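You operate a simulated robot arm through the tools that you are given. There is no shell and no other tool. Be economical: measure what you need, move in short steps, check, and stop when the job is done.

You run a simulated two-armed robot. Do the job below in one go: nothing can be reset, and whatever is moved stays where it is left.

JOB
Ladle two lumps of violet ink into duct three, then feed its roller even.
Fine: take the lid off the large violet tin first and cover it again; work feed lever three till the whole roller is inked; the ladle goes back in its pot; unit three is locked off and stays so; move no key or other lever.

It is judged by the outcome, as a careful person would: the job done as asked, and still so three seconds after it is handed in. It fails if anything else is knocked over, pushed out of place, dropped, spilled or broken. A push-on lid holds only when it is set on centred and level and pressed home; a screw cap is set on level and turned clockwise until tight.

ROBOT AND FRAMES
Two 7-joint arms with fingered hands on one trunk, on a base that drives. Base frame: it is fixed to the floor where the robot stands at the start and does not move with it; the origin is under the middle of the robot, x ahead of it, y to its left, z up. Units: m, rad, N and s.
The left shoulder is at the start at [0.04, 0.187, 1.282], the right one opposite. With the tool pointing down near the work surface each hand reaches from about 0.34 to 0.76 m from the robot's upright axis, wherever it stands, measured 20 degrees to its own side. Places, roughly: duct three [1.5, 0.6, 1.2]; feed lever one [0.9, 2.7, 1.3]; feed lever three [0.9, 0.6, 1.3]; feed lever two [0.9, 1.7, 1.3]; inside of the tall brass pot [0.6, -0.1, 1]; key one of duct three [1.2, 0.4, 1.2]; key three of duct three [1.3, 0.4, 1.2]; key two of duct three [1.2, 0.4, 1.2]; rim of the large violet ink tin [0.6, 0.1, 1]; stroke lever three [1.1, 0.6, 1.3]; top of the wood-topped stand [0.5, 0, 0.9]; unit three isolator [0.8, 0.8, 0.9]; unit three lock [0.8, 0.9, 0.9]. Payload 3.6 kg a hand.
Tool frame (each hand has its own): the origin (TCP) lies between the finger pads and is the grasp point; the fingertips stand 0.026 m ahead of it; z points along the fingers, y is the line along which they close. The gripper opens to 0.088 m. The gripper's body begins 0.03 m behind the TCP. The gripper is a hand of 3 fingers: y runs from the thumb to the fingers, the wrist lies at [-0.017, -0.098, -0.164] in the tool frame, and closing takes about 1.5 s.
Orientation is that of the tool frame in the base frame, as [roll, pitch, yaw] about the fixed x, y, z axes, in that order (R = Rz(yaw) Ry(pitch) Rx(roll)). With the fingers straight down and the wrist toward the robot, the tool's x, y and z point along [0, 1, 0], [1, 0, 0] and [0, 0, -1] of the base frame.

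CONTROLS
- The arms move only by the tool drive_tool. It takes "left_targets", "right_targets" or both (then of equal length, played together; a hand with none holds still); each is a list of rows, each a list of 7 numbers: the shift along the base's x, y, z in units of 400 mm (1.0 is 400 mm), then the turn, a rotation vector about the base's x, y, z in units of 90 degrees (1.0 is 90 degrees), then the gripper command, from -1 (shut) to 1 (fully open), values between in proportion. In form: [[dx, dy, dz, rx, ry, rz, gripper], ...]. A call has 1 to 10 rows; each row is the pose to reach, as a shift and turn from the pose commanded when the call began. A call with a number of a shift or a turn outside -1 to 1 is refused whole. Each row takes 0.2 s and may step no farther than 0.05 m and 0.15 rad from the row before; otherwise, or with a gripper value out of range, the whole call is refused. Where a pose cannot be reached the arm comes as near as it can. A force on the tool above 40 N (or 10 N above the force at the start of the call, whichever is more), or a blocked arm, ends the call early, and 0.2 s more pass. Each finger travels about 0.153 m/s and halts on what it meets, pressing with about 32 N; the grip force reading is that of the motor and also rises with nothing between the fingers. The clock runs only during rows and for 0.2 s after the last one: add rows that repeat a pose to give the fingers time. It gives the time, the measured TCP pose, the force on the tool (base axes), the opening and the grip force at its end, in the units of the frame above (readings bear some noise), with the torque about the TCP (base axes, N m) and any sound that the robot's microphone picked up.
- Cameras (640 x 400 px; columns grow to the right, rows downward): "scene" is now at [0.2471, 0.0007, 1.2264]; the picture's right is [0.09, -1.00, 0.00], its down [-0.25, -0.02, -0.97] and it looks along [0.96, 0.09, -0.25] (base axes); focal length 214 px, centre (320, 200). "left" rides on the left gripper at [-0.056, -0.08, -0.102] in its tool frame; the picture's right is [-0.73, -0.32, 0.60], its down [0.62, -0.67, 0.41] and it looks along [0.27, 0.67, 0.69] (tool axes); focal length 247 px, centre (320, 200). "right" rides on the right gripper at [0.056, -0.08, -0.102] in its tool frame; the picture's right is [-0.73, 0.32, -0.60], its down [-0.62, -0.67, 0.41] and it looks along [-0.27, 0.68, 0.69] (tool axes); focal length 247 px, centre (320, 200). There is no depth. A picture from a camera that has moved, and an enlarged one, comes with that camera's place and axes in the base frame and with its lens. The place of the scene camera against the robot may be out by one fixed shift of up to 0.025 m in any direction.
- get_image(camera): a new picture of that camera. No time passes.
- slide_trunk(by): slides the trunk up (or, below 0, down) by that many m; the arms and the scene camera ride with it, the base frame stays. It gives what a move gives, with no picture.
- roll_base(legs): drives the robot by 1 to 6 legs, each [ahead, left, turn to the left] in m, m and rad, along the robot's own axes; the way and the turn of a leg run together, so that a leg with both is an arc; at most 1.5 m and 3.142 rad a leg. The arms and the cameras ride along, it lands a little off, and it stops where it bumps. It gives what a move gives.
- set_grasp(shape, hand): the hand has 3 fingers and takes this shape, open, in about a second: jaw (thumb against the fingers, like two jaws); tri (thumb and two fingers); tip (a fingertip pinch); poke (one finger out to press); point (the index stretched); flat (the hand flat); cup (the hand cupped); fist (a fist). The gripper value then closes the fingers along that shape, each until it touches; the sizes above hold for jaw. It gives what a move gives, with no picture.
- pan_tilt(pan, tilt): turns the head with the scene camera to pan (to the left, within 1.047 rad either way) and tilt (down, from -0.506 to 1.204), counted from straight ahead of the robot. It gives what a move gives.
- zoom(camera, box): a new picture of the part [left, top, right, bottom] of that camera's present view, enlarged. No time passes.
- job_done(): hands the job in; it is judged then, once.

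Work in short steps. Places have to be worked out from the pictures, the camera data and where the tool is seen: move nearer, look again, correct. Check each grasp and each placing, and mend what went wrong. You have 120 turns and 100 pictures in all, those below and enlarged ones among them. Open the grippers and draw the arms clear of the work before you hand the job in, unless the task says otherwise; then end with one line.

The tools are called as a command line: name --argument value ..., lists and objects as JSON in quotes. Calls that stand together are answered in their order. drive_tool: Moves the arms, as the interface text tells. Its arguments: {"type":"object","properties":{"left_targets":{"type":"array","items":{"type":"array","items":{"type":"number"}}},"right_targets":{"type":"array","items":{"type":"array","items":{"type":"number"}}}},"required":[]} The other tools are called the same way: slide_trunk (by) slides the trunk up or down; set_grasp (shape, hand) gives the hand a shape; roll_base (legs) drives the base; pan_tilt (pan, tilt) turns the head that bears the scene camera; get_image (camera) takes a picture; zoom (camera, box) takes an enlarged picture of a part of a camera's view; job_done () hands the job in.

At the start:

```text
t: 0.0
left_tool_pos: [0.4754, 0.3057, 1.2827]
left_tool_rot: [-3.141, 0.0, 1.571]
left_wrist_force: [-0.9, 0.7, -0.3]
left_moment: [0.0, -0.01, 0.01]
left_gripper_width: 0.0876
left_grip_force: 0.0
left_shape: jaw
right_tool_pos: [0.5594, -0.1469, 1.3265]
right_tool_rot: [-3.14, -0.001, 1.571]
right_wrist_force: [0.0, 0.8, 0.3]
right_moment: [0.0, 0.02, -0.01]
right_gripper_width: 0.0878
right_grip_force: 0.0
right_shape: jaw
trunk travel left (down, up): [-0.425, 0.332]
robot x, y, heading: [0.0003, -0.0025, -0.002]
head pan, tilt: [0.091, 0.257]
```

scene: 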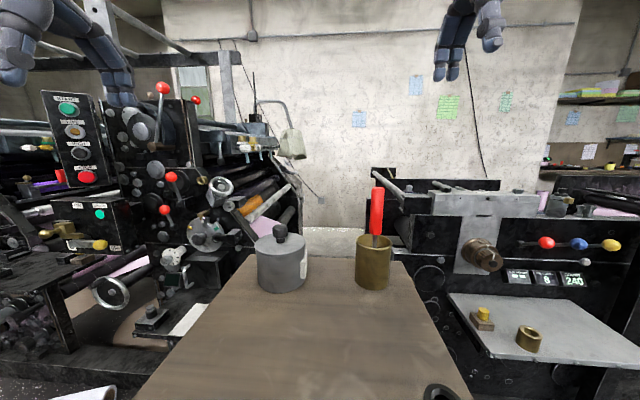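
right: 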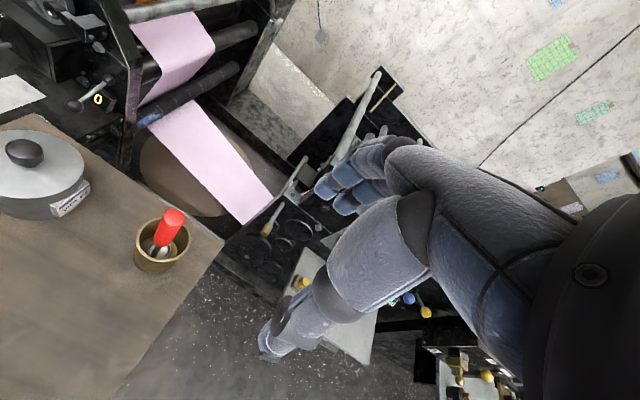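
left: 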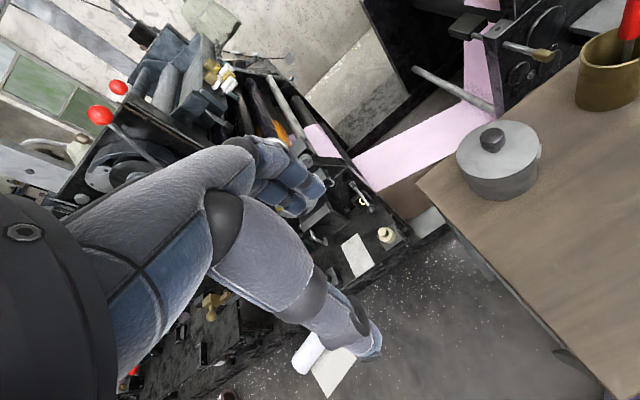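

I see the violet tin with a knobbed lid, and the brass pot with the red-handled ladle on the stand. I look closer at the press and the stand.

zoom --camera "scene" --box '[30, 70, 310, 245]'

zoom --camera "scene" --box '[230, 170, 420, 300]'

pan_tilt --pan 0.6 --tilt 0.15

get_image --camera "scene"

```text
2.29 times, centred on (170, 158) of scene
camera zoom: at [0.2471, 0.0007, 1.2264], right [0.09, -1.0, 0.0], down [-0.25, -0.02, -0.97], along [0.96, 0.09, -0.25], focal length 490 px, centre (663, 297)
```

zoom: 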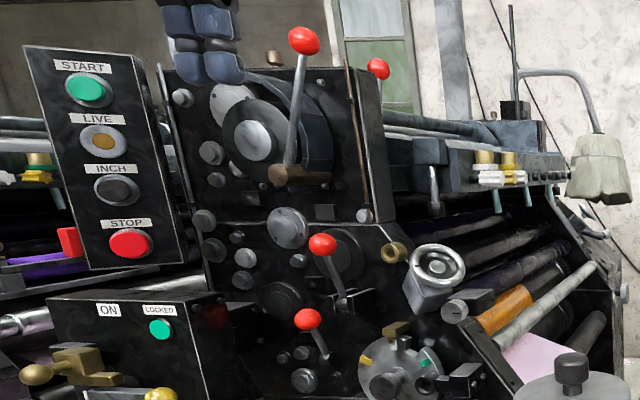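

```text
3.08 times, centred on (325, 235) of scene
camera zoom: at [0.2471, 0.0007, 1.2264], right [0.09, -1.0, 0.0], down [-0.25, -0.02, -0.97], along [0.96, 0.09, -0.25], focal length 660 px, centre (305, 92)
```

zoom: 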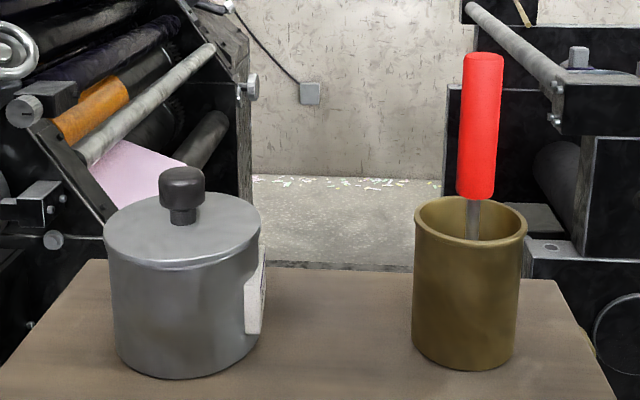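

```text
t: 0.9
left_tool_pos: [0.4747, 0.3047, 1.283]
left_tool_rot: [-3.142, -0.001, 1.572]
left_wrist_force: [0.3, -0.1, 0.8]
left_moment: [0.01, 0.0, 0.0]
left_gripper_width: 0.0876
left_grip_force: 0.0
left_shape: jaw
right_tool_pos: [0.5598, -0.1464, 1.3261]
right_tool_rot: [-3.141, 0.001, 1.571]
right_wrist_force: [0.6, -0.5, 0.1]
right_moment: [0.01, 0.0, 0.03]
right_gripper_width: 0.0877
right_grip_force: 0.0
right_shape: jaw
trunk travel left (down, up): [-0.425, 0.332]
robot x, y, heading: [-0.003, -0.0009, -0.003]
head pan, tilt: [0.6, 0.15]
```

```text
94 pictures are left
camera scene: at [0.2306, 0.0446, 1.2363], right [0.56, -0.83, 0.0], down [-0.12, -0.08, -0.99], along [0.82, 0.56, -0.15], focal length 214 px, centre (320, 200)
```

scene: 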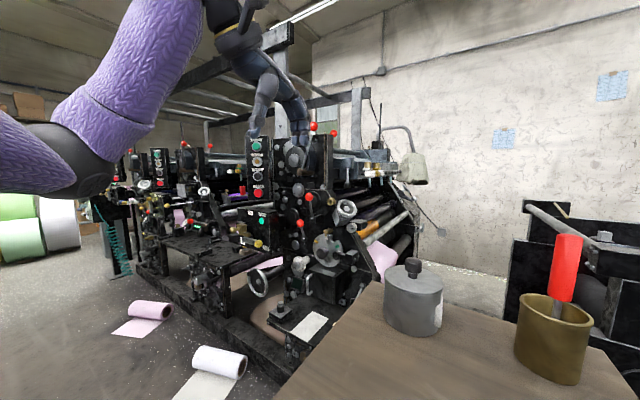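

Unit three is the nearest press unit. I raise the trunk to look down on the duct from above.

slide_trunk --by 0.33

pan_tilt --pan 0.4 --tilt 0.4

get_image --camera "scene"

zoom --camera "scene" --box '[180, 60, 420, 210]'

```text
t: 4.2
left_tool_pos: [0.4748, 0.3062, 1.614]
left_tool_rot: [3.141, 0.0, 1.573]
left_wrist_force: [0.1, 0.2, 0.5]
left_moment: [-0.02, 0.03, -0.01]
left_gripper_width: 0.0878
left_grip_force: 0.0
left_shape: jaw
right_tool_pos: [0.5599, -0.1463, 1.6565]
right_tool_rot: [-3.141, 0.0, 1.573]
right_wrist_force: [0.0, -0.7, 0.2]
right_moment: [0.0, 0.02, -0.01]
right_gripper_width: 0.0879
right_grip_force: 0.0
right_shape: jaw
trunk travel left (down, up): [-0.755, 0.002]
robot x, y, heading: [-0.0001, -0.0016, -0.003]
head pan, tilt: [0.6, 0.15]
```

```text
t: 5.0
left_tool_pos: [0.4754, 0.3051, 1.6128]
left_tool_rot: [-3.142, 0.0, 1.571]
left_wrist_force: [-0.2, -0.7, 0.1]
left_moment: [0.02, -0.01, -0.01]
left_gripper_width: 0.0877
left_grip_force: 0.0
left_shape: jaw
right_tool_pos: [0.5581, -0.1476, 1.6547]
right_tool_rot: [3.141, 0.0, 1.571]
right_wrist_force: [-0.9, 0.6, 0.8]
right_moment: [0.01, 0.0, 0.02]
right_gripper_width: 0.0877
right_grip_force: 0.0
right_shape: jaw
trunk travel left (down, up): [-0.755, 0.002]
robot x, y, heading: [-0.0011, -0.0012, -0.002]
head pan, tilt: [0.4, 0.4]
```

```text
93 pictures are left
camera scene: at [0.2284, 0.0283, 1.5497], right [0.39, -0.92, 0.0], down [-0.36, -0.15, -0.92], along [0.85, 0.36, -0.39], focal length 214 px, centre (320, 200)
```

scene: 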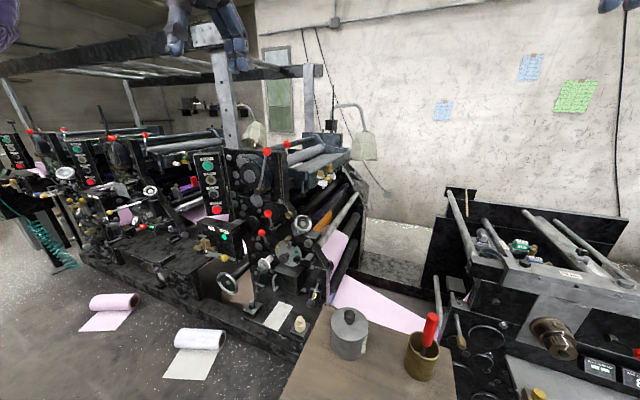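

```text
2.67 times, centred on (300, 135) of scene
camera zoom: at [0.2284, 0.0283, 1.5497], right [0.39, -0.92, 0.0], down [-0.36, -0.15, -0.92], along [0.85, 0.36, -0.39], focal length 572 px, centre (373, 373)
```

zoom: 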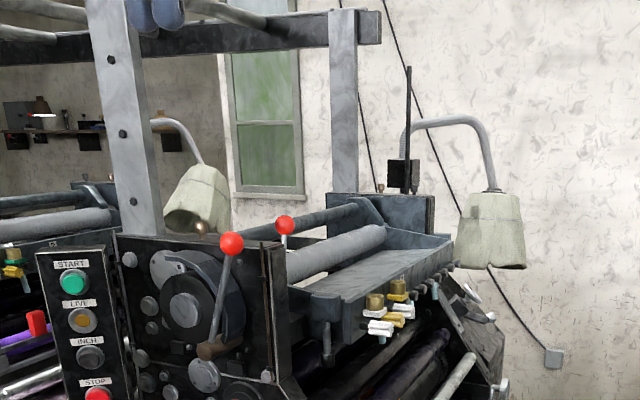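

The duct is the trough in front of the roller, running along x with its keys at the near end. Triangulation puts the lid knob top at about (0.602, 0.116, 1.052) and the pot at about (0.62, -0.065). I lower the trunk again and look down at the stand.

slide_trunk --by -0.33

pan_tilt --pan 0.0 --tilt 0.75

drive_tool --right_targets '[[0, -0.1, 0.1, 0, 0, 0, 1], [0, -0.2, 0.2, 0, 0, 0, 1], [0, -0.3, 0.3, 0, 0, 0, 1]]'

get_image --camera "scene"

get_image --camera "right"

zoom --camera "left" --box '[420, 0, 640, 220]'

```text
t: 8.2
left_tool_pos: [0.474, 0.3055, 1.2835]
left_tool_rot: [3.141, 0.001, 1.571]
left_wrist_force: [0.6, -0.1, -0.2]
left_moment: [-0.02, -0.02, 0.03]
left_gripper_width: 0.0877
left_grip_force: 0.0
left_shape: jaw
right_tool_pos: [0.5586, -0.1459, 1.3262]
right_tool_rot: [3.142, 0.0, 1.572]
right_wrist_force: [0.1, 0.4, 1.1]
right_moment: [0.03, 0.0, 0.0]
right_gripper_width: 0.0875
right_grip_force: 0.1
right_shape: jaw
trunk travel left (down, up): [-0.425, 0.332]
robot x, y, heading: [-0.002, -0.0058, -0.001]
head pan, tilt: [0.4, 0.4]
```

```text
t: 9.1
left_tool_pos: [0.4746, 0.3054, 1.2826]
left_tool_rot: [-3.141, 0.001, 1.571]
left_wrist_force: [-0.8, -0.4, 0.6]
left_moment: [-0.02, 0.0, -0.01]
left_gripper_width: 0.0876
left_grip_force: 0.0
left_shape: jaw
right_tool_pos: [0.5591, -0.1459, 1.3267]
right_tool_rot: [3.141, 0.0, 1.572]
right_wrist_force: [-0.2, -0.2, 0.7]
right_moment: [0.02, -0.03, 0.02]
right_gripper_width: 0.0879
right_grip_force: 0.1
right_shape: jaw
trunk travel left (down, up): [-0.425, 0.332]
robot x, y, heading: [0.0012, -0.0011, -0.002]
head pan, tilt: [0.0, 0.75]
```

```text
refused: row 1 steps farther than a row can; nothing moved
```

```text
91 pictures are left
camera scene: at [0.2369, -0.0077, 1.1821], right [0.0, -1.0, 0.0], down [-0.68, 0.0, -0.73], along [0.73, 0.0, -0.68], focal length 214 px, centre (320, 200)
```

scene: 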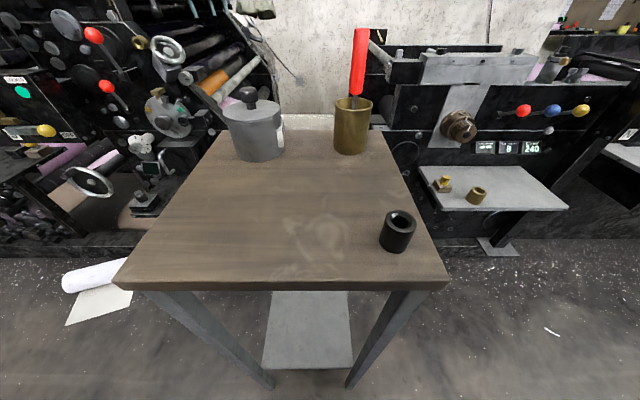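

```text
90 pictures are left
camera right: at [0.4801, -0.0919, 1.4266], right [0.32, -0.73, 0.6], down [-0.67, -0.62, -0.41], along [0.68, -0.27, -0.69], focal length 247 px, centre (320, 200)
```

right: 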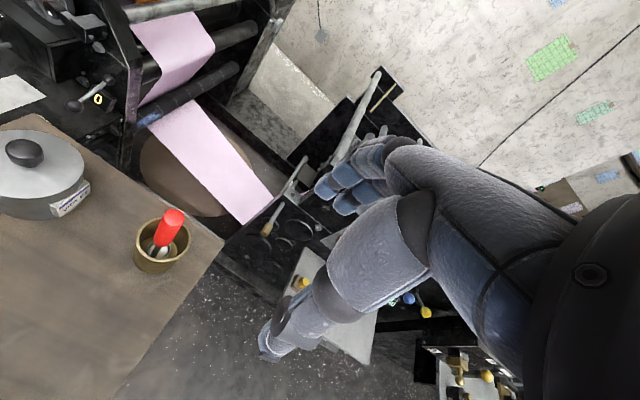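

```text
1.82 times, centred on (530, 110) of left
camera zoom: at [0.3955, 0.2481, 1.3848], right [-0.32, -0.74, -0.6], down [-0.67, 0.62, -0.41], along [0.67, 0.27, -0.69], focal length 449 px, centre (-62, 364)
```

zoom: 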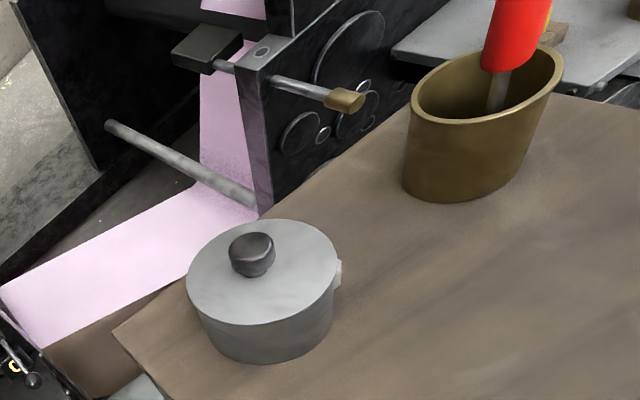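

Next I enlarge the pot in the right camera to see the ladle's shape.

zoom --camera "right" --box '[110, 190, 220, 290]'

zoom --camera "scene" --box '[200, 20, 420, 170]'

```text
4.00 times, centred on (165, 240) of right
camera zoom: at [0.4801, -0.0919, 1.4266], right [0.32, -0.73, 0.6], down [-0.67, -0.62, -0.41], along [0.68, -0.27, -0.69], focal length 988 px, centre (940, 40)
```

zoom: 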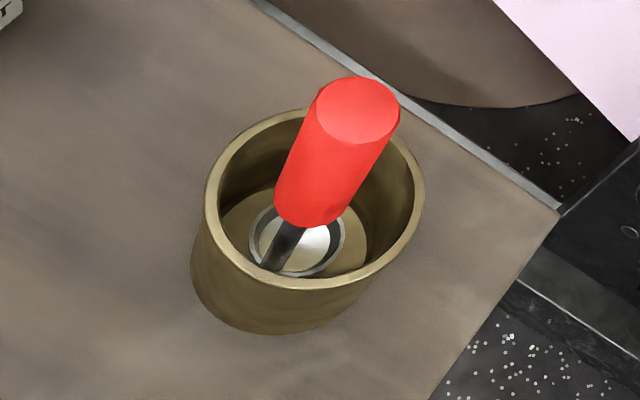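

```text
2.67 times, centred on (310, 95) of scene
camera zoom: at [0.2369, -0.0077, 1.1821], right [0.0, -1.0, 0.0], down [-0.68, 0.0, -0.73], along [0.73, 0.0, -0.68], focal length 572 px, centre (347, 480)
```

zoom: 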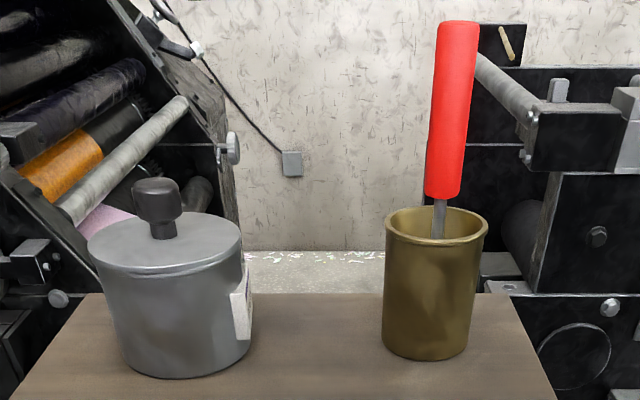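

The ladle is a vertical handle with an upright cup. Its handle is at about (0.601, -0.061), z 1.05 to 1.13, and the lid top is at about z 1.02. I bring the left hand above the lid knob.

drive_tool --left_targets '[[0.045, -0.068, -0.058, 0, 0, 0, 1], [0.09, -0.136, -0.116, 0, 0, 0, 1], [0.135, -0.204, -0.174, 0, 0, 0, 1], [0.18, -0.272, -0.232, 0, 0, 0, 1], [0.225, -0.34, -0.29, 0, 0, 0, 1], [0.27, -0.408, -0.348, 0, 0, 0, 1], [0.3185, -0.4735, -0.4065, 0, 0, 0, 1]]'

get_image --camera "left"

get_image --camera "right"

```text
t: 10.7
left_tool_pos: [0.6002, 0.116, 1.1165]
left_tool_rot: [3.141, -0.002, 1.571]
left_wrist_force: [0.5, -0.7, -0.1]
left_moment: [-0.03, 0.01, -0.02]
left_gripper_width: 0.0878
left_grip_force: 0.1
left_shape: jaw
right_tool_pos: [0.5595, -0.1483, 1.3248]
right_tool_rot: [3.141, 0.0, 1.571]
right_wrist_force: [0.5, -0.5, 0.4]
right_moment: [0.03, 0.03, 0.01]
right_gripper_width: 0.0878
right_grip_force: 0.0
right_shape: jaw
trunk travel left (down, up): [-0.425, 0.332]
robot x, y, heading: [-0.0017, -0.0021, 0.002]
head pan, tilt: [0.0, 0.75]
```

```text
86 pictures are left
camera left: at [0.5213, 0.0582, 1.2195], right [-0.32, -0.73, -0.6], down [-0.67, 0.62, -0.41], along [0.67, 0.27, -0.69], focal length 247 px, centre (320, 200)
```

left: 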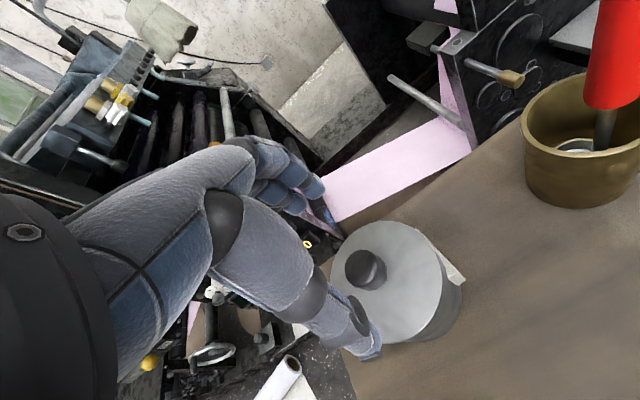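

```text
85 pictures are left
camera right: at [0.4806, -0.0926, 1.4263], right [0.32, -0.74, 0.6], down [-0.67, -0.62, -0.41], along [0.68, -0.27, -0.69], focal length 247 px, centre (320, 200)
```

right: 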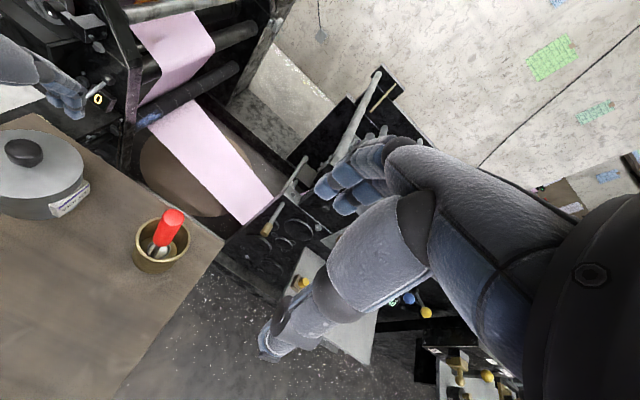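

The knob top lies at about (0.604, 0.113), straight under the hand. I go down around it and close.

drive_tool --left_targets '[[0.006, -0.0075, -0.06, 0, 0, 0, 1], [0.0085, -0.0075, -0.12, 0, 0, 0, 1], [0.0085, -0.0075, -0.168, 0, 0, 0, 1], [0.0085, -0.0075, -0.168, 0, 0, 0, 1]]'

get_image --camera "left"

```text
t: 11.7
left_tool_pos: [0.6042, 0.1117, 1.0522]
left_tool_rot: [3.141, -0.001, 1.572]
left_wrist_force: [0.1, -1.1, 1.7]
left_moment: [0.04, 0.15, -0.02]
left_gripper_width: 0.0879
left_grip_force: 0.1
left_shape: jaw
right_tool_pos: [0.559, -0.1469, 1.3251]
right_tool_rot: [-3.141, 0.0, 1.57]
right_wrist_force: [0.2, -0.6, 0.2]
right_moment: [0.0, 0.0, 0.02]
right_gripper_width: 0.0878
right_grip_force: 0.0
right_shape: jaw
trunk travel left (down, up): [-0.425, 0.332]
robot x, y, heading: [-0.0013, -0.0008, -0.001]
head pan, tilt: [0.0, 0.75]
```

```text
84 pictures are left
camera left: at [0.526, 0.0555, 1.1541], right [-0.32, -0.74, -0.6], down [-0.67, 0.62, -0.41], along [0.68, 0.27, -0.69], focal length 247 px, centre (320, 200)
```

left: 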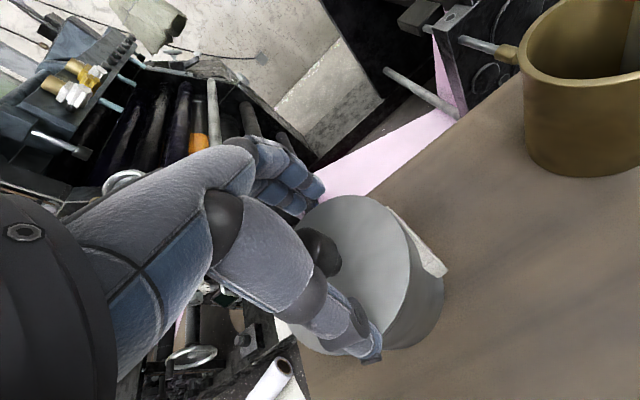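

A slight contact reading suggests the thumb tip is touching the lid. I rise a few millimetres and close on the knob.

drive_tool --left_targets '[[0, 0, 0.01, 0, 0, 0, 0.6], [0, 0, 0.01, 0, 0, 0, 0], [0, 0, 0.01, 0, 0, 0, -0.5], [0, 0, 0.01, 0, 0, 0, -1], [0, 0, 0.01, 0, 0, 0, -1], [0, 0, 0.01, 0, 0, 0, -1], [0, 0, 0.01, 0, 0, 0, -1]]'

get_image --camera "left"

```text
t: 13.3
left_tool_pos: [0.6042, 0.1128, 1.056]
left_tool_rot: [3.142, 0.0, 1.572]
left_wrist_force: [0.2, 1.2, 4.0]
left_moment: [-0.03, -0.11, -0.06]
left_gripper_width: 0.0455
left_grip_force: 31.7
left_shape: jaw
right_tool_pos: [0.5589, -0.1453, 1.3261]
right_tool_rot: [-3.141, 0.001, 1.57]
right_wrist_force: [0.2, 0.3, -1.0]
right_moment: [0.0, -0.02, 0.04]
right_gripper_width: 0.0877
right_grip_force: 0.1
right_shape: jaw
trunk travel left (down, up): [-0.425, 0.332]
robot x, y, heading: [0.0024, 0.0017, 0.0]
head pan, tilt: [0.0, 0.75]
```

```text
83 pictures are left
camera left: at [0.5265, 0.0555, 1.1577], right [-0.32, -0.74, -0.6], down [-0.67, 0.62, -0.41], along [0.68, 0.27, -0.69], focal length 247 px, centre (320, 200)
```

left: 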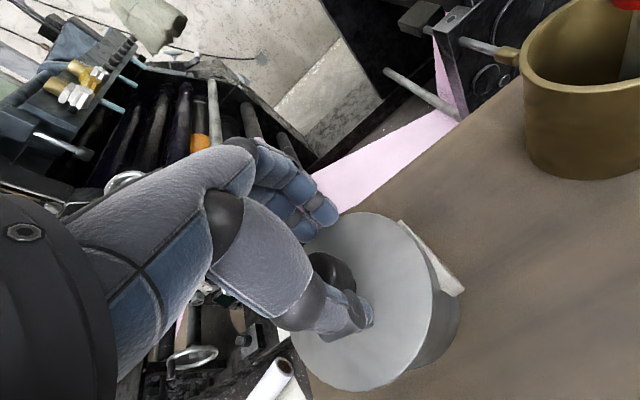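

The grip holds the knob, but the tin slid about 8 mm toward me as the hand closed. I move it back by that much, then lift a little and watch the force.

drive_tool --left_targets '[[0.01, 0, 0, 0, 0, 0, -1], [0.02, 0, 0, 0, 0, 0, -1], [0.02, 0, 0.01, 0, 0, 0, -1], [0.02, 0, 0.02, 0, 0, 0, -1], [0.02, 0, 0.03, 0, 0, 0, -1]]'

get_image --camera "left"

```text
t: 14.5
left_tool_pos: [0.6138, 0.1123, 1.07]
left_tool_rot: [-3.141, 0.0, 1.573]
left_wrist_force: [1.0, -0.3, 0.3]
left_moment: [0.0, 0.01, 0.0]
left_gripper_width: 0.0457
left_grip_force: 31.9
left_shape: jaw
right_tool_pos: [0.5597, -0.1474, 1.3263]
right_tool_rot: [-3.141, 0.0, 1.571]
right_wrist_force: [0.0, -0.3, 0.7]
right_moment: [-0.01, -0.01, 0.0]
right_gripper_width: 0.0876
right_grip_force: 0.0
right_shape: jaw
trunk travel left (down, up): [-0.425, 0.332]
robot x, y, heading: [-0.0018, 0.0004, -0.0]
head pan, tilt: [0.0, 0.75]
```

```text
82 pictures are left
camera left: at [0.5345, 0.0545, 1.1714], right [-0.32, -0.74, -0.6], down [-0.67, 0.62, -0.41], along [0.67, 0.27, -0.69], focal length 247 px, centre (320, 200)
```

left: 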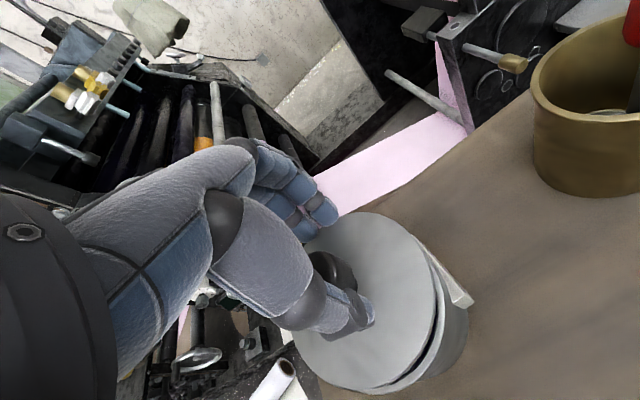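

The lid came off cleanly and light. I lift it well clear and look into the tin.

drive_tool --left_targets '[[0, 0, 0.1, 0, 0, 0, -1], [-0.1, 0.02, 0.16, 0, 0, 0, -1], [-0.2, 0.03, 0.16, 0, 0, 0, -1], [-0.3, 0.03, 0.16, 0, 0, 0, -1], [-0.385, 0.03, 0.16, 0, 0, 0, -1]]'

get_image --camera "scene"

get_image --camera "right"

```text
t: 15.7
left_tool_pos: [0.4581, 0.1269, 1.1316]
left_tool_rot: [-3.14, 0.001, 1.572]
left_wrist_force: [-0.3, -0.2, -0.2]
left_moment: [0.01, -0.05, -0.01]
left_gripper_width: 0.0282
left_grip_force: 31.8
left_shape: jaw
right_tool_pos: [0.5597, -0.1474, 1.3264]
right_tool_rot: [3.141, 0.0, 1.568]
right_wrist_force: [0.4, 0.3, -0.5]
right_moment: [-0.01, 0.03, 0.02]
right_gripper_width: 0.0878
right_grip_force: 0.0
right_shape: jaw
trunk travel left (down, up): [-0.425, 0.332]
robot x, y, heading: [0.0023, -0.0025, -0.0]
head pan, tilt: [0.0, 0.75]
```

```text
81 pictures are left
camera scene: at [0.2365, -0.0077, 1.1821], right [0.0, -1.0, 0.0], down [-0.68, 0.0, -0.73], along [0.73, 0.0, -0.68], focal length 214 px, centre (320, 200)
```

scene: 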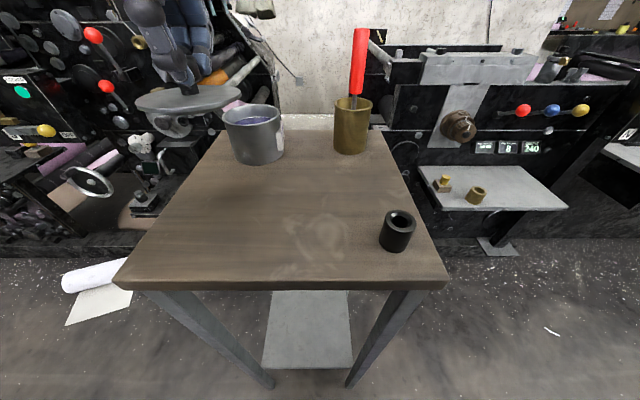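

```text
80 pictures are left
camera right: at [0.4795, -0.0918, 1.4268], right [0.32, -0.73, 0.6], down [-0.66, -0.62, -0.41], along [0.68, -0.27, -0.69], focal length 247 px, centre (320, 200)
```

right: 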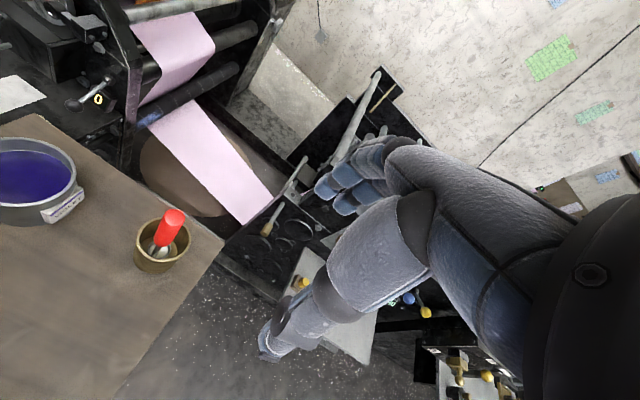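

The gripper width dropped to 0.028, so I check how the lid sits in the hand.

zoom --camera "scene" --box '[110, 20, 300, 170]'

get_image --camera "left"

```text
2.67 times, centred on (205, 95) of scene
camera zoom: at [0.2365, -0.0077, 1.1821], right [0.0, -1.0, 0.0], down [-0.68, 0.0, -0.73], along [0.73, 0.0, -0.68], focal length 572 px, centre (627, 480)
```

zoom: 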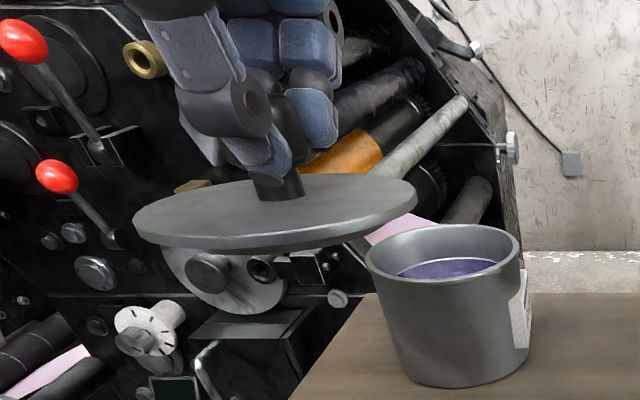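

```text
78 pictures are left
camera left: at [0.3797, 0.0698, 1.2334], right [-0.32, -0.73, -0.6], down [-0.67, 0.62, -0.41], along [0.67, 0.27, -0.69], focal length 247 px, centre (320, 200)
```

left: 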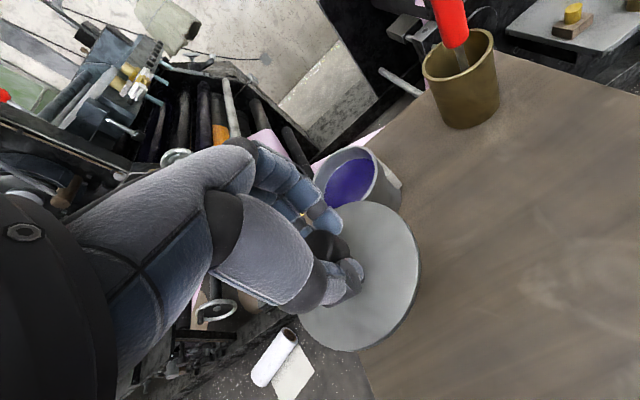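

The lid has tipped slightly in the grip but is held. I lower it toward the near-left part of the stand.

drive_tool --left_targets '[[0, 0.04, -0.1, 0, 0, 0, -1], [0, 0.06, -0.2, 0, 0, 0, -1], [0, 0.06, -0.3, 0, 0, 0, -1], [0, 0.06, -0.34, 0, 0, 0, -1]]'

zoom --camera "scene" --box '[110, 90, 310, 250]'

```text
t: 16.7
left_tool_pos: [0.4579, 0.1476, 1.0002]
left_tool_rot: [3.141, -0.001, 1.572]
left_wrist_force: [0.0, -0.1, 0.0]
left_moment: [0.04, -0.01, 0.01]
left_gripper_width: 0.028
left_grip_force: 32.0
left_shape: jaw
right_tool_pos: [0.5588, -0.147, 1.3257]
right_tool_rot: [-3.139, 0.0, 1.569]
right_wrist_force: [-0.4, 0.3, 0.4]
right_moment: [0.02, 0.01, 0.02]
right_gripper_width: 0.0879
right_grip_force: 0.2
right_shape: jaw
trunk travel left (down, up): [-0.425, 0.332]
robot x, y, heading: [0.0001, -0.0024, -0.002]
head pan, tilt: [0.0, 0.75]
```

```text
2.50 times, centred on (210, 170) of scene
camera zoom: at [0.237, -0.0081, 1.182], right [0.0, -1.0, 0.0], down [-0.68, 0.0, -0.73], along [0.73, 0.0, -0.68], focal length 536 px, centre (595, 275)
```

zoom: 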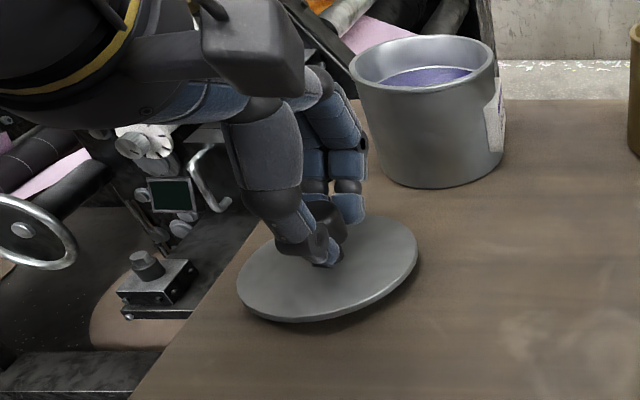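

The lid is close to the stand's left edge, so I shift it 2 cm inward and lower it gently to contact.

drive_tool --left_targets '[[0, -0.06, 0, 0, 0, 0, -1], [0, -0.06, -0.02, 0, 0, 0, -1], [0, -0.06, -0.035, 0, 0, 0, -1], [0, -0.06, -0.05, 0, 0, 0, -1]]'

zoom --camera "scene" --box '[110, 90, 310, 250]'

```text
t: 17.6
left_tool_pos: [0.461, 0.1249, 0.9877]
left_tool_rot: [3.122, 0.01, 1.572]
left_wrist_force: [-4.1, 1.0, 14.3]
left_moment: [0.0, 0.2, -0.01]
left_gripper_width: 0.0294
left_grip_force: 31.5
left_shape: jaw
right_tool_pos: [0.5575, -0.1464, 1.3264]
right_tool_rot: [3.14, 0.0, 1.571]
right_wrist_force: [-0.9, -0.1, -0.1]
right_moment: [0.01, -0.01, -0.01]
right_gripper_width: 0.0878
right_grip_force: 0.0
right_shape: jaw
trunk travel left (down, up): [-0.425, 0.332]
robot x, y, heading: [-0.0012, -0.001, 0.001]
head pan, tilt: [0.0, 0.75]
stopped in row 4 (left hand): the force on the tool passed its limit at 44 N (the readings are from after the stop); the commanded pose is now the measured one
```

```text
2.50 times, centred on (210, 170) of scene
camera zoom: at [0.2357, -0.0076, 1.1821], right [0.0, -1.0, 0.0], down [-0.68, 0.0, -0.73], along [0.73, 0.0, -0.68], focal length 536 px, centre (595, 275)
```

zoom: 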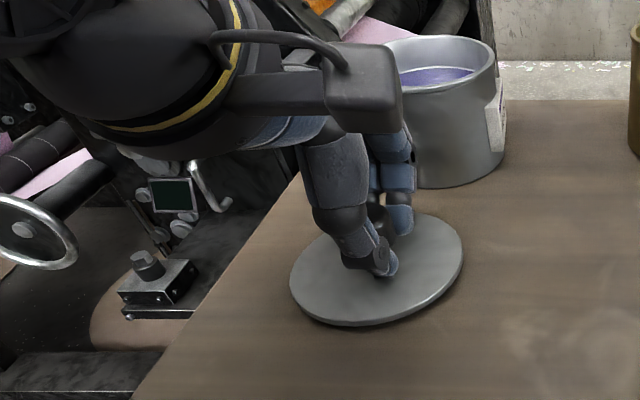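

The lid touches the stand. I open the fingers slowly and rise straight up.

drive_tool --left_targets '[[0, 0, 0, 0, 0, 0, -0.3], [0, 0, 0, 0, 0, 0, 0.1], [0, 0, 0, 0, 0, 0, 0.6], [0, 0, 0, 0, 0, 0, 1], [0, 0, 0, 0, 0, 0, 1], [0, 0, 0.1, 0, 0, 0, 1], [0, 0, 0.2, 0, 0, 0, 1], [0, 0.1, 0.25, 0, 0, 0, 1], [0, 0.2, 0.3, 0, 0, 0, 1]]'

get_image --camera "scene"

get_image --camera "left"

```text
t: 19.6
left_tool_pos: [0.4575, 0.2053, 1.1067]
left_tool_rot: [3.127, 0.008, 1.572]
left_wrist_force: [-0.1, -0.6, -0.4]
left_moment: [0.02, 0.02, -0.02]
left_gripper_width: 0.0879
left_grip_force: 0.1
left_shape: jaw
right_tool_pos: [0.558, -0.1467, 1.326]
right_tool_rot: [-3.14, 0.0, 1.571]
right_wrist_force: [-0.6, -0.3, 0.3]
right_moment: [-0.01, -0.05, 0.01]
right_gripper_width: 0.0878
right_grip_force: 0.1
right_shape: jaw
trunk travel left (down, up): [-0.425, 0.332]
robot x, y, heading: [-0.0013, -0.003, -0.003]
head pan, tilt: [0.0, 0.75]
```

```text
75 pictures are left
camera scene: at [0.2369, -0.0076, 1.182], right [0.0, -1.0, 0.0], down [-0.68, 0.0, -0.73], along [0.73, 0.0, -0.68], focal length 214 px, centre (320, 200)
```

scene: 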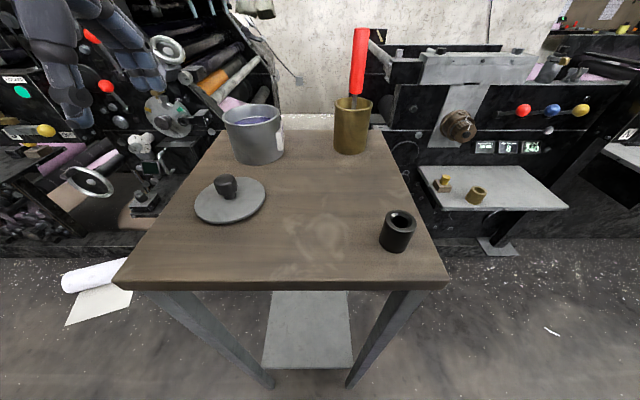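

```text
74 pictures are left
camera left: at [0.3773, 0.1487, 1.208], right [-0.31, -0.74, -0.6], down [-0.66, 0.62, -0.42], along [0.68, 0.26, -0.68], focal length 247 px, centre (320, 200)
```

left: 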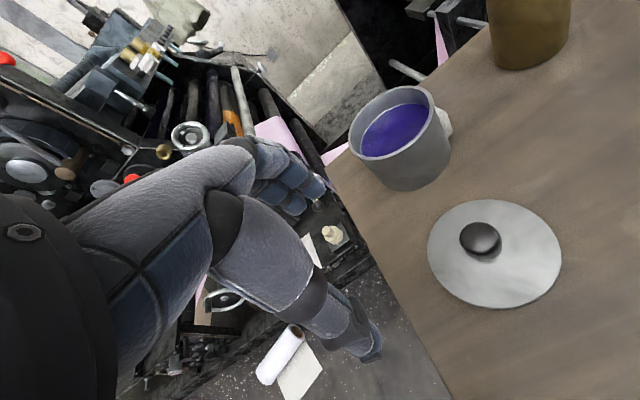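

The lid lies flat on the stand and the tin is open at about (0.59, 0.102), rim z about 1.01. I park the left hand and bring the right hand above the ladle handle. I yaw it 85° so the cup will later be to the side of the stem when pouring.

drive_tool --left_targets '[[0, 0.05, 0.05, 0, 0, 0, 1], [0, 0.1, 0.1, 0, 0, 0, 1], [-0.03, 0.15, 0.18, 0, 0, 0, 1], [-0.05, 0.2, 0.25, 0, 0, 0, 1], [-0.05, 0.22, 0.33, 0, 0, 0, 1], [-0.05, 0.24, 0.4, 0, 0, 0, 1], [-0.05, 0.25, 0.45, 0, 0, 0, 1], [-0.05, 0.25, 0.45, 0, 0, 0, 1], [-0.05, 0.25, 0.45, 0, 0, 0, 1], [-0.05, 0.25, 0.45, 0, 0, 0, 1]]' --right_targets '[[0.0, 0.0, -0.02, 0, 0, 0.095, 1], [0.01, 0.02, -0.05, 0, 0, 0.19, 1], [0.03, 0.05, -0.08, 0, 0, 0.285, 1], [0.04, 0.08, -0.11, 0, 0, 0.38, 1], [0.05, 0.11, -0.15, 0, 0, 0.475, 1], [0.06, 0.14, -0.19, 0, 0, 0.57, 1], [0.07, 0.17, -0.23, 0, 0, 0.665, 1], [0.08, 0.19, -0.27, 0, 0, 0.76, 1], [0.095, 0.205, -0.31, 0, 0, 0.855, 1], [0.106, 0.215, -0.34, 0, 0, 0.95, 1]]'

get_image --camera "right"

get_image --camera "scene"

```text
t: 21.8
left_tool_pos: [0.4436, 0.3052, 1.287]
left_tool_rot: [3.127, 0.006, 1.571]
left_wrist_force: [-0.5, 0.2, 0.4]
left_moment: [-0.05, 0.03, 0.01]
left_gripper_width: 0.0876
left_grip_force: 0.1
left_shape: jaw
right_tool_pos: [0.4676, -0.0649, 1.2644]
right_tool_rot: [3.122, 0.066, 2.657]
right_wrist_force: [-0.6, 0.2, -0.3]
right_moment: [0.0, 0.02, 0.01]
right_gripper_width: 0.0878
right_grip_force: 0.0
right_shape: jaw
right hand out of reach, approached as far as the arm can: row 6, 7, 8, 9, 10
trunk travel left (down, up): [-0.425, 0.332]
robot x, y, heading: [0.0013, 0.001, -0.003]
head pan, tilt: [0.0, 0.75]
```

```text
73 pictures are left
camera right: at [0.3748, -0.1087, 1.3592], right [0.76, -0.05, 0.65], down [0.27, -0.88, -0.38], along [0.6, 0.47, -0.65], focal length 247 px, centre (320, 200)
```

right: 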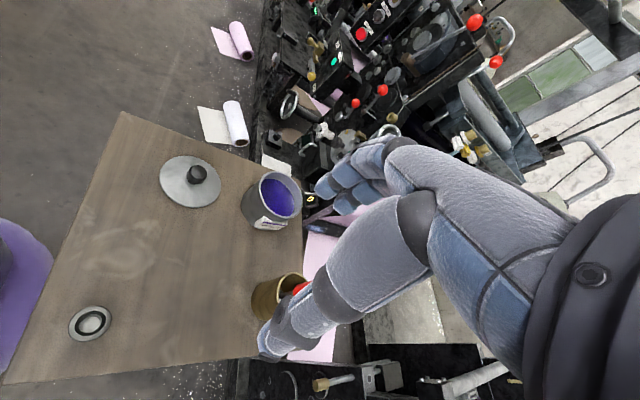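

```text
72 pictures are left
camera scene: at [0.2371, -0.007, 1.1819], right [0.0, -1.0, 0.0], down [-0.68, 0.0, -0.73], along [0.73, 0.0, -0.68], focal length 214 px, centre (320, 200)
```

scene: 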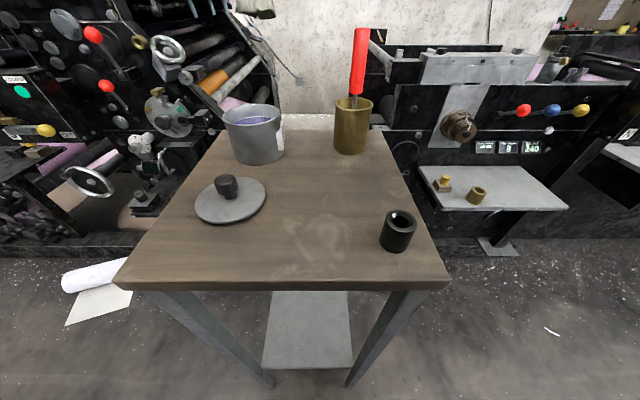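

That much yaw is out of reach. I turn back to a yaw of about 2.0.

drive_tool --right_targets '[[0, 0, 0, 0, 0, -0.095, 1], [0, 0, 0, 0, 0, -0.19, 1], [0, 0, 0, 0, 0, -0.285, 1], [0, 0, 0, 0, 0, -0.38, 1], [0, 0, 0, 0, 0, -0.475, 1], [0, 0, 0, 0, 0, -0.57, 1], [0, 0, 0, 0, 0, -0.665, 1], [0, 0, 0, 0, 0, -0.665, 1]]'

get_image --camera "right"

```text
t: 23.6
left_tool_pos: [0.4431, 0.3039, 1.2871]
left_tool_rot: [3.128, 0.004, 1.571]
left_wrist_force: [-0.3, 0.3, -1.1]
left_moment: [0.0, 0.03, -0.01]
left_gripper_width: 0.0879
left_grip_force: 0.0
left_shape: jaw
right_tool_pos: [0.4645, -0.065, 1.2658]
right_tool_rot: [3.121, 0.065, 1.607]
right_wrist_force: [-0.1, -0.5, -0.2]
right_moment: [0.03, 0.01, 0.0]
right_gripper_width: 0.0882
right_grip_force: 0.0
right_shape: jaw
trunk travel left (down, up): [-0.425, 0.332]
robot x, y, heading: [0.0004, -0.0007, -0.001]
head pan, tilt: [0.0, 0.75]
```

```text
71 pictures are left
camera right: at [0.3817, -0.0083, 1.3611], right [0.33, -0.68, 0.65], down [-0.63, -0.67, -0.38], along [0.7, -0.29, -0.65], focal length 247 px, centre (320, 200)
```

right: 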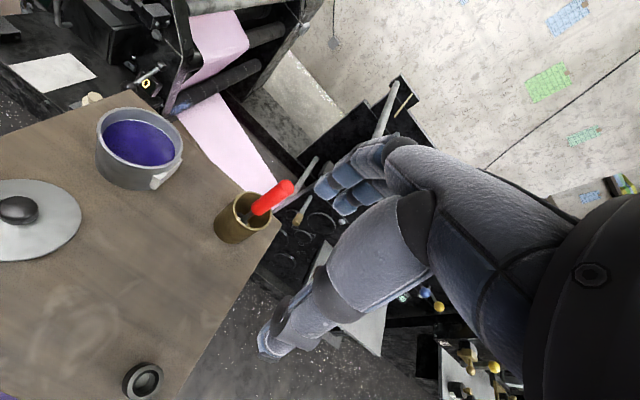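

The commanded pose is reset to the measured one. I level the tool and move above the ladle handle at yaw about 2.0.

drive_tool --right_targets '[[0.08, 0.0, -0.03, 0.02, 0.007, 0.05, 1], [0.17, 0.005, -0.07, 0.041, 0.0146, 0.1, 1], [0.26, 0.01, -0.12, 0.041, 0.0146, 0.17, 1], [0.341, 0.01, -0.17, 0.041, 0.0146, 0.25, 1], [0.341, 0.01, -0.17, 0.041, 0.0146, 0.25, 1]]'

get_image --camera "right"

```text
t: 24.8
left_tool_pos: [0.4423, 0.3037, 1.2881]
left_tool_rot: [3.125, 0.007, 1.572]
left_wrist_force: [-0.8, 0.6, 0.2]
left_moment: [0.01, -0.02, 0.01]
left_gripper_width: 0.0879
left_grip_force: 0.1
left_shape: jaw
right_tool_pos: [0.6029, -0.0628, 1.1963]
right_tool_rot: [3.126, -0.003, 2.004]
right_wrist_force: [0.6, 0.0, -0.4]
right_moment: [0.02, -0.03, -0.01]
right_gripper_width: 0.088
right_grip_force: 0.1
right_shape: jaw
trunk travel left (down, up): [-0.425, 0.332]
robot x, y, heading: [-0.0018, -0.0036, 0.003]
head pan, tilt: [0.0, 0.75]
```

```text
70 pictures are left
camera right: at [0.5052, -0.0479, 1.2964], right [0.59, -0.54, 0.6], down [-0.34, -0.84, -0.42], along [0.73, 0.05, -0.68], focal length 247 px, centre (320, 200)
```

right: 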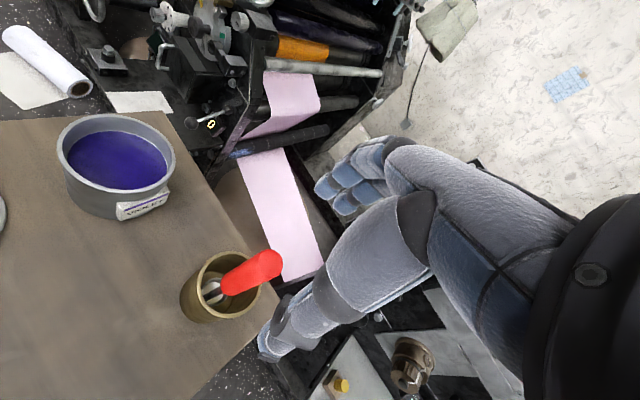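

The handle axis is at about (0.598, -0.058). I lower around the handle and close.

drive_tool --right_targets '[[-0.0125, 0.0125, -0.1, 0, 0, 0, 1], [-0.0125, 0.0125, -0.2, 0, 0, 0, 1], [-0.0125, 0.0125, -0.225, 0, 0, 0, 1], [-0.0125, 0.0125, -0.225, 0, 0, 0, 0.4], [-0.0125, 0.0125, -0.225, 0, 0, 0, -0.2], [-0.0125, 0.0125, -0.225, 0, 0, 0, -0.7], [-0.0125, 0.0125, -0.225, 0, 0, 0, -1], [-0.0125, 0.0125, -0.225, 0, 0, 0, -1], [-0.0125, 0.0125, -0.225, 0, 0, 0, -1]]'

get_image --camera "right"

zoom --camera "scene" --box '[200, 20, 440, 170]'

```text
t: 26.8
left_tool_pos: [0.4428, 0.3047, 1.2875]
left_tool_rot: [3.126, 0.006, 1.571]
left_wrist_force: [-0.6, -0.6, -0.1]
left_moment: [-0.01, 0.01, -0.01]
left_gripper_width: 0.0879
left_grip_force: 0.1
left_shape: jaw
right_tool_pos: [0.5973, -0.0568, 1.1064]
right_tool_rot: [3.127, -0.003, 2.003]
right_wrist_force: [0.3, 0.5, 0.6]
right_moment: [0.01, 0.0, 0.0]
right_gripper_width: 0.0087
right_grip_force: 32.2
right_shape: jaw
trunk travel left (down, up): [-0.425, 0.332]
robot x, y, heading: [-0.0011, 0.0012, 0.007]
head pan, tilt: [0.0, 0.75]
```

```text
69 pictures are left
camera right: at [0.5007, -0.0422, 1.2059], right [0.59, -0.54, 0.6], down [-0.34, -0.84, -0.42], along [0.73, 0.05, -0.68], focal length 247 px, centre (320, 200)
```

right: 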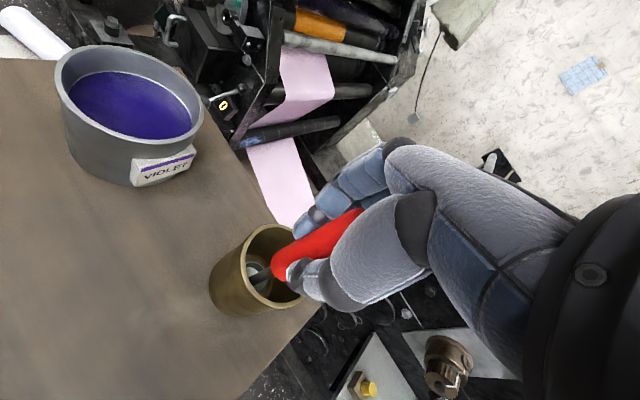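

```text
2.67 times, centred on (320, 95) of scene
camera zoom: at [0.237, -0.0077, 1.182], right [0.0, -1.0, 0.0], down [-0.68, 0.0, -0.73], along [0.73, 0.0, -0.68], focal length 572 px, centre (320, 480)
```

zoom: 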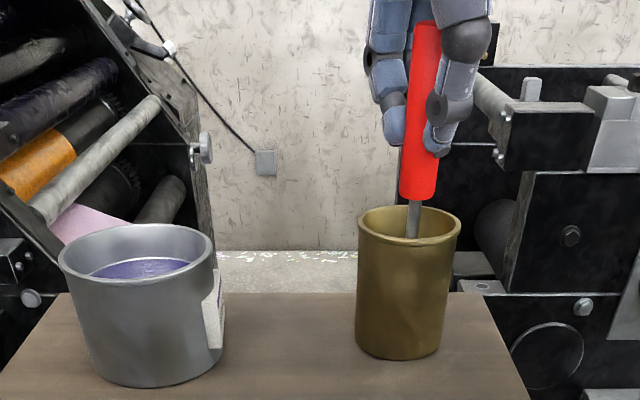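

The handle is between the fingers. I lift straight up and check that it holds.

drive_tool --right_targets '[[0, 0, 0.05, 0, 0, 0, -1], [0, 0, 0.15, 0, 0, 0, -1], [0, 0, 0.27, 0, 0, 0, -1], [0, 0, 0.38, 0, 0, 0, -1]]'

get_image --camera "scene"

get_image --camera "right"

```text
t: 27.8
left_tool_pos: [0.4425, 0.303, 1.2878]
left_tool_rot: [3.127, 0.007, 1.572]
left_wrist_force: [-0.1, 0.8, 0.4]
left_moment: [-0.01, 0.04, 0.05]
left_gripper_width: 0.0879
left_grip_force: 0.0
left_shape: jaw
right_tool_pos: [0.5964, -0.0562, 1.2595]
right_tool_rot: [3.127, -0.002, 2.005]
right_wrist_force: [0.6, -0.8, -1.8]
right_moment: [-0.02, 0.0, -0.02]
right_gripper_width: 0.009
right_grip_force: 32.0
right_shape: jaw
trunk travel left (down, up): [-0.425, 0.332]
robot x, y, heading: [0.0007, 0.0003, -0.0]
head pan, tilt: [0.0, 0.75]
```

```text
67 pictures are left
camera scene: at [0.2366, -0.0074, 1.1821], right [0.0, -1.0, 0.0], down [-0.68, 0.0, -0.73], along [0.73, 0.0, -0.68], focal length 214 px, centre (320, 200)
```

scene: 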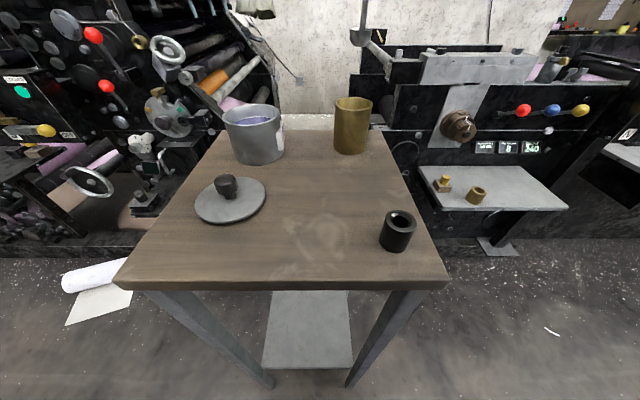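

```text
66 pictures are left
camera right: at [0.4995, -0.0409, 1.3591], right [0.59, -0.54, 0.6], down [-0.34, -0.84, -0.42], along [0.73, 0.05, -0.68], focal length 247 px, centre (320, 200)
```

right: 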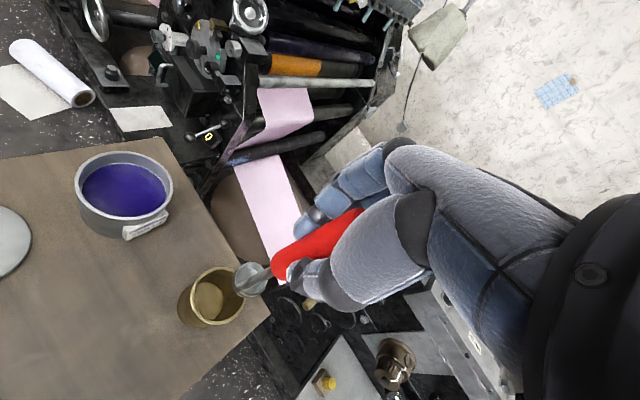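

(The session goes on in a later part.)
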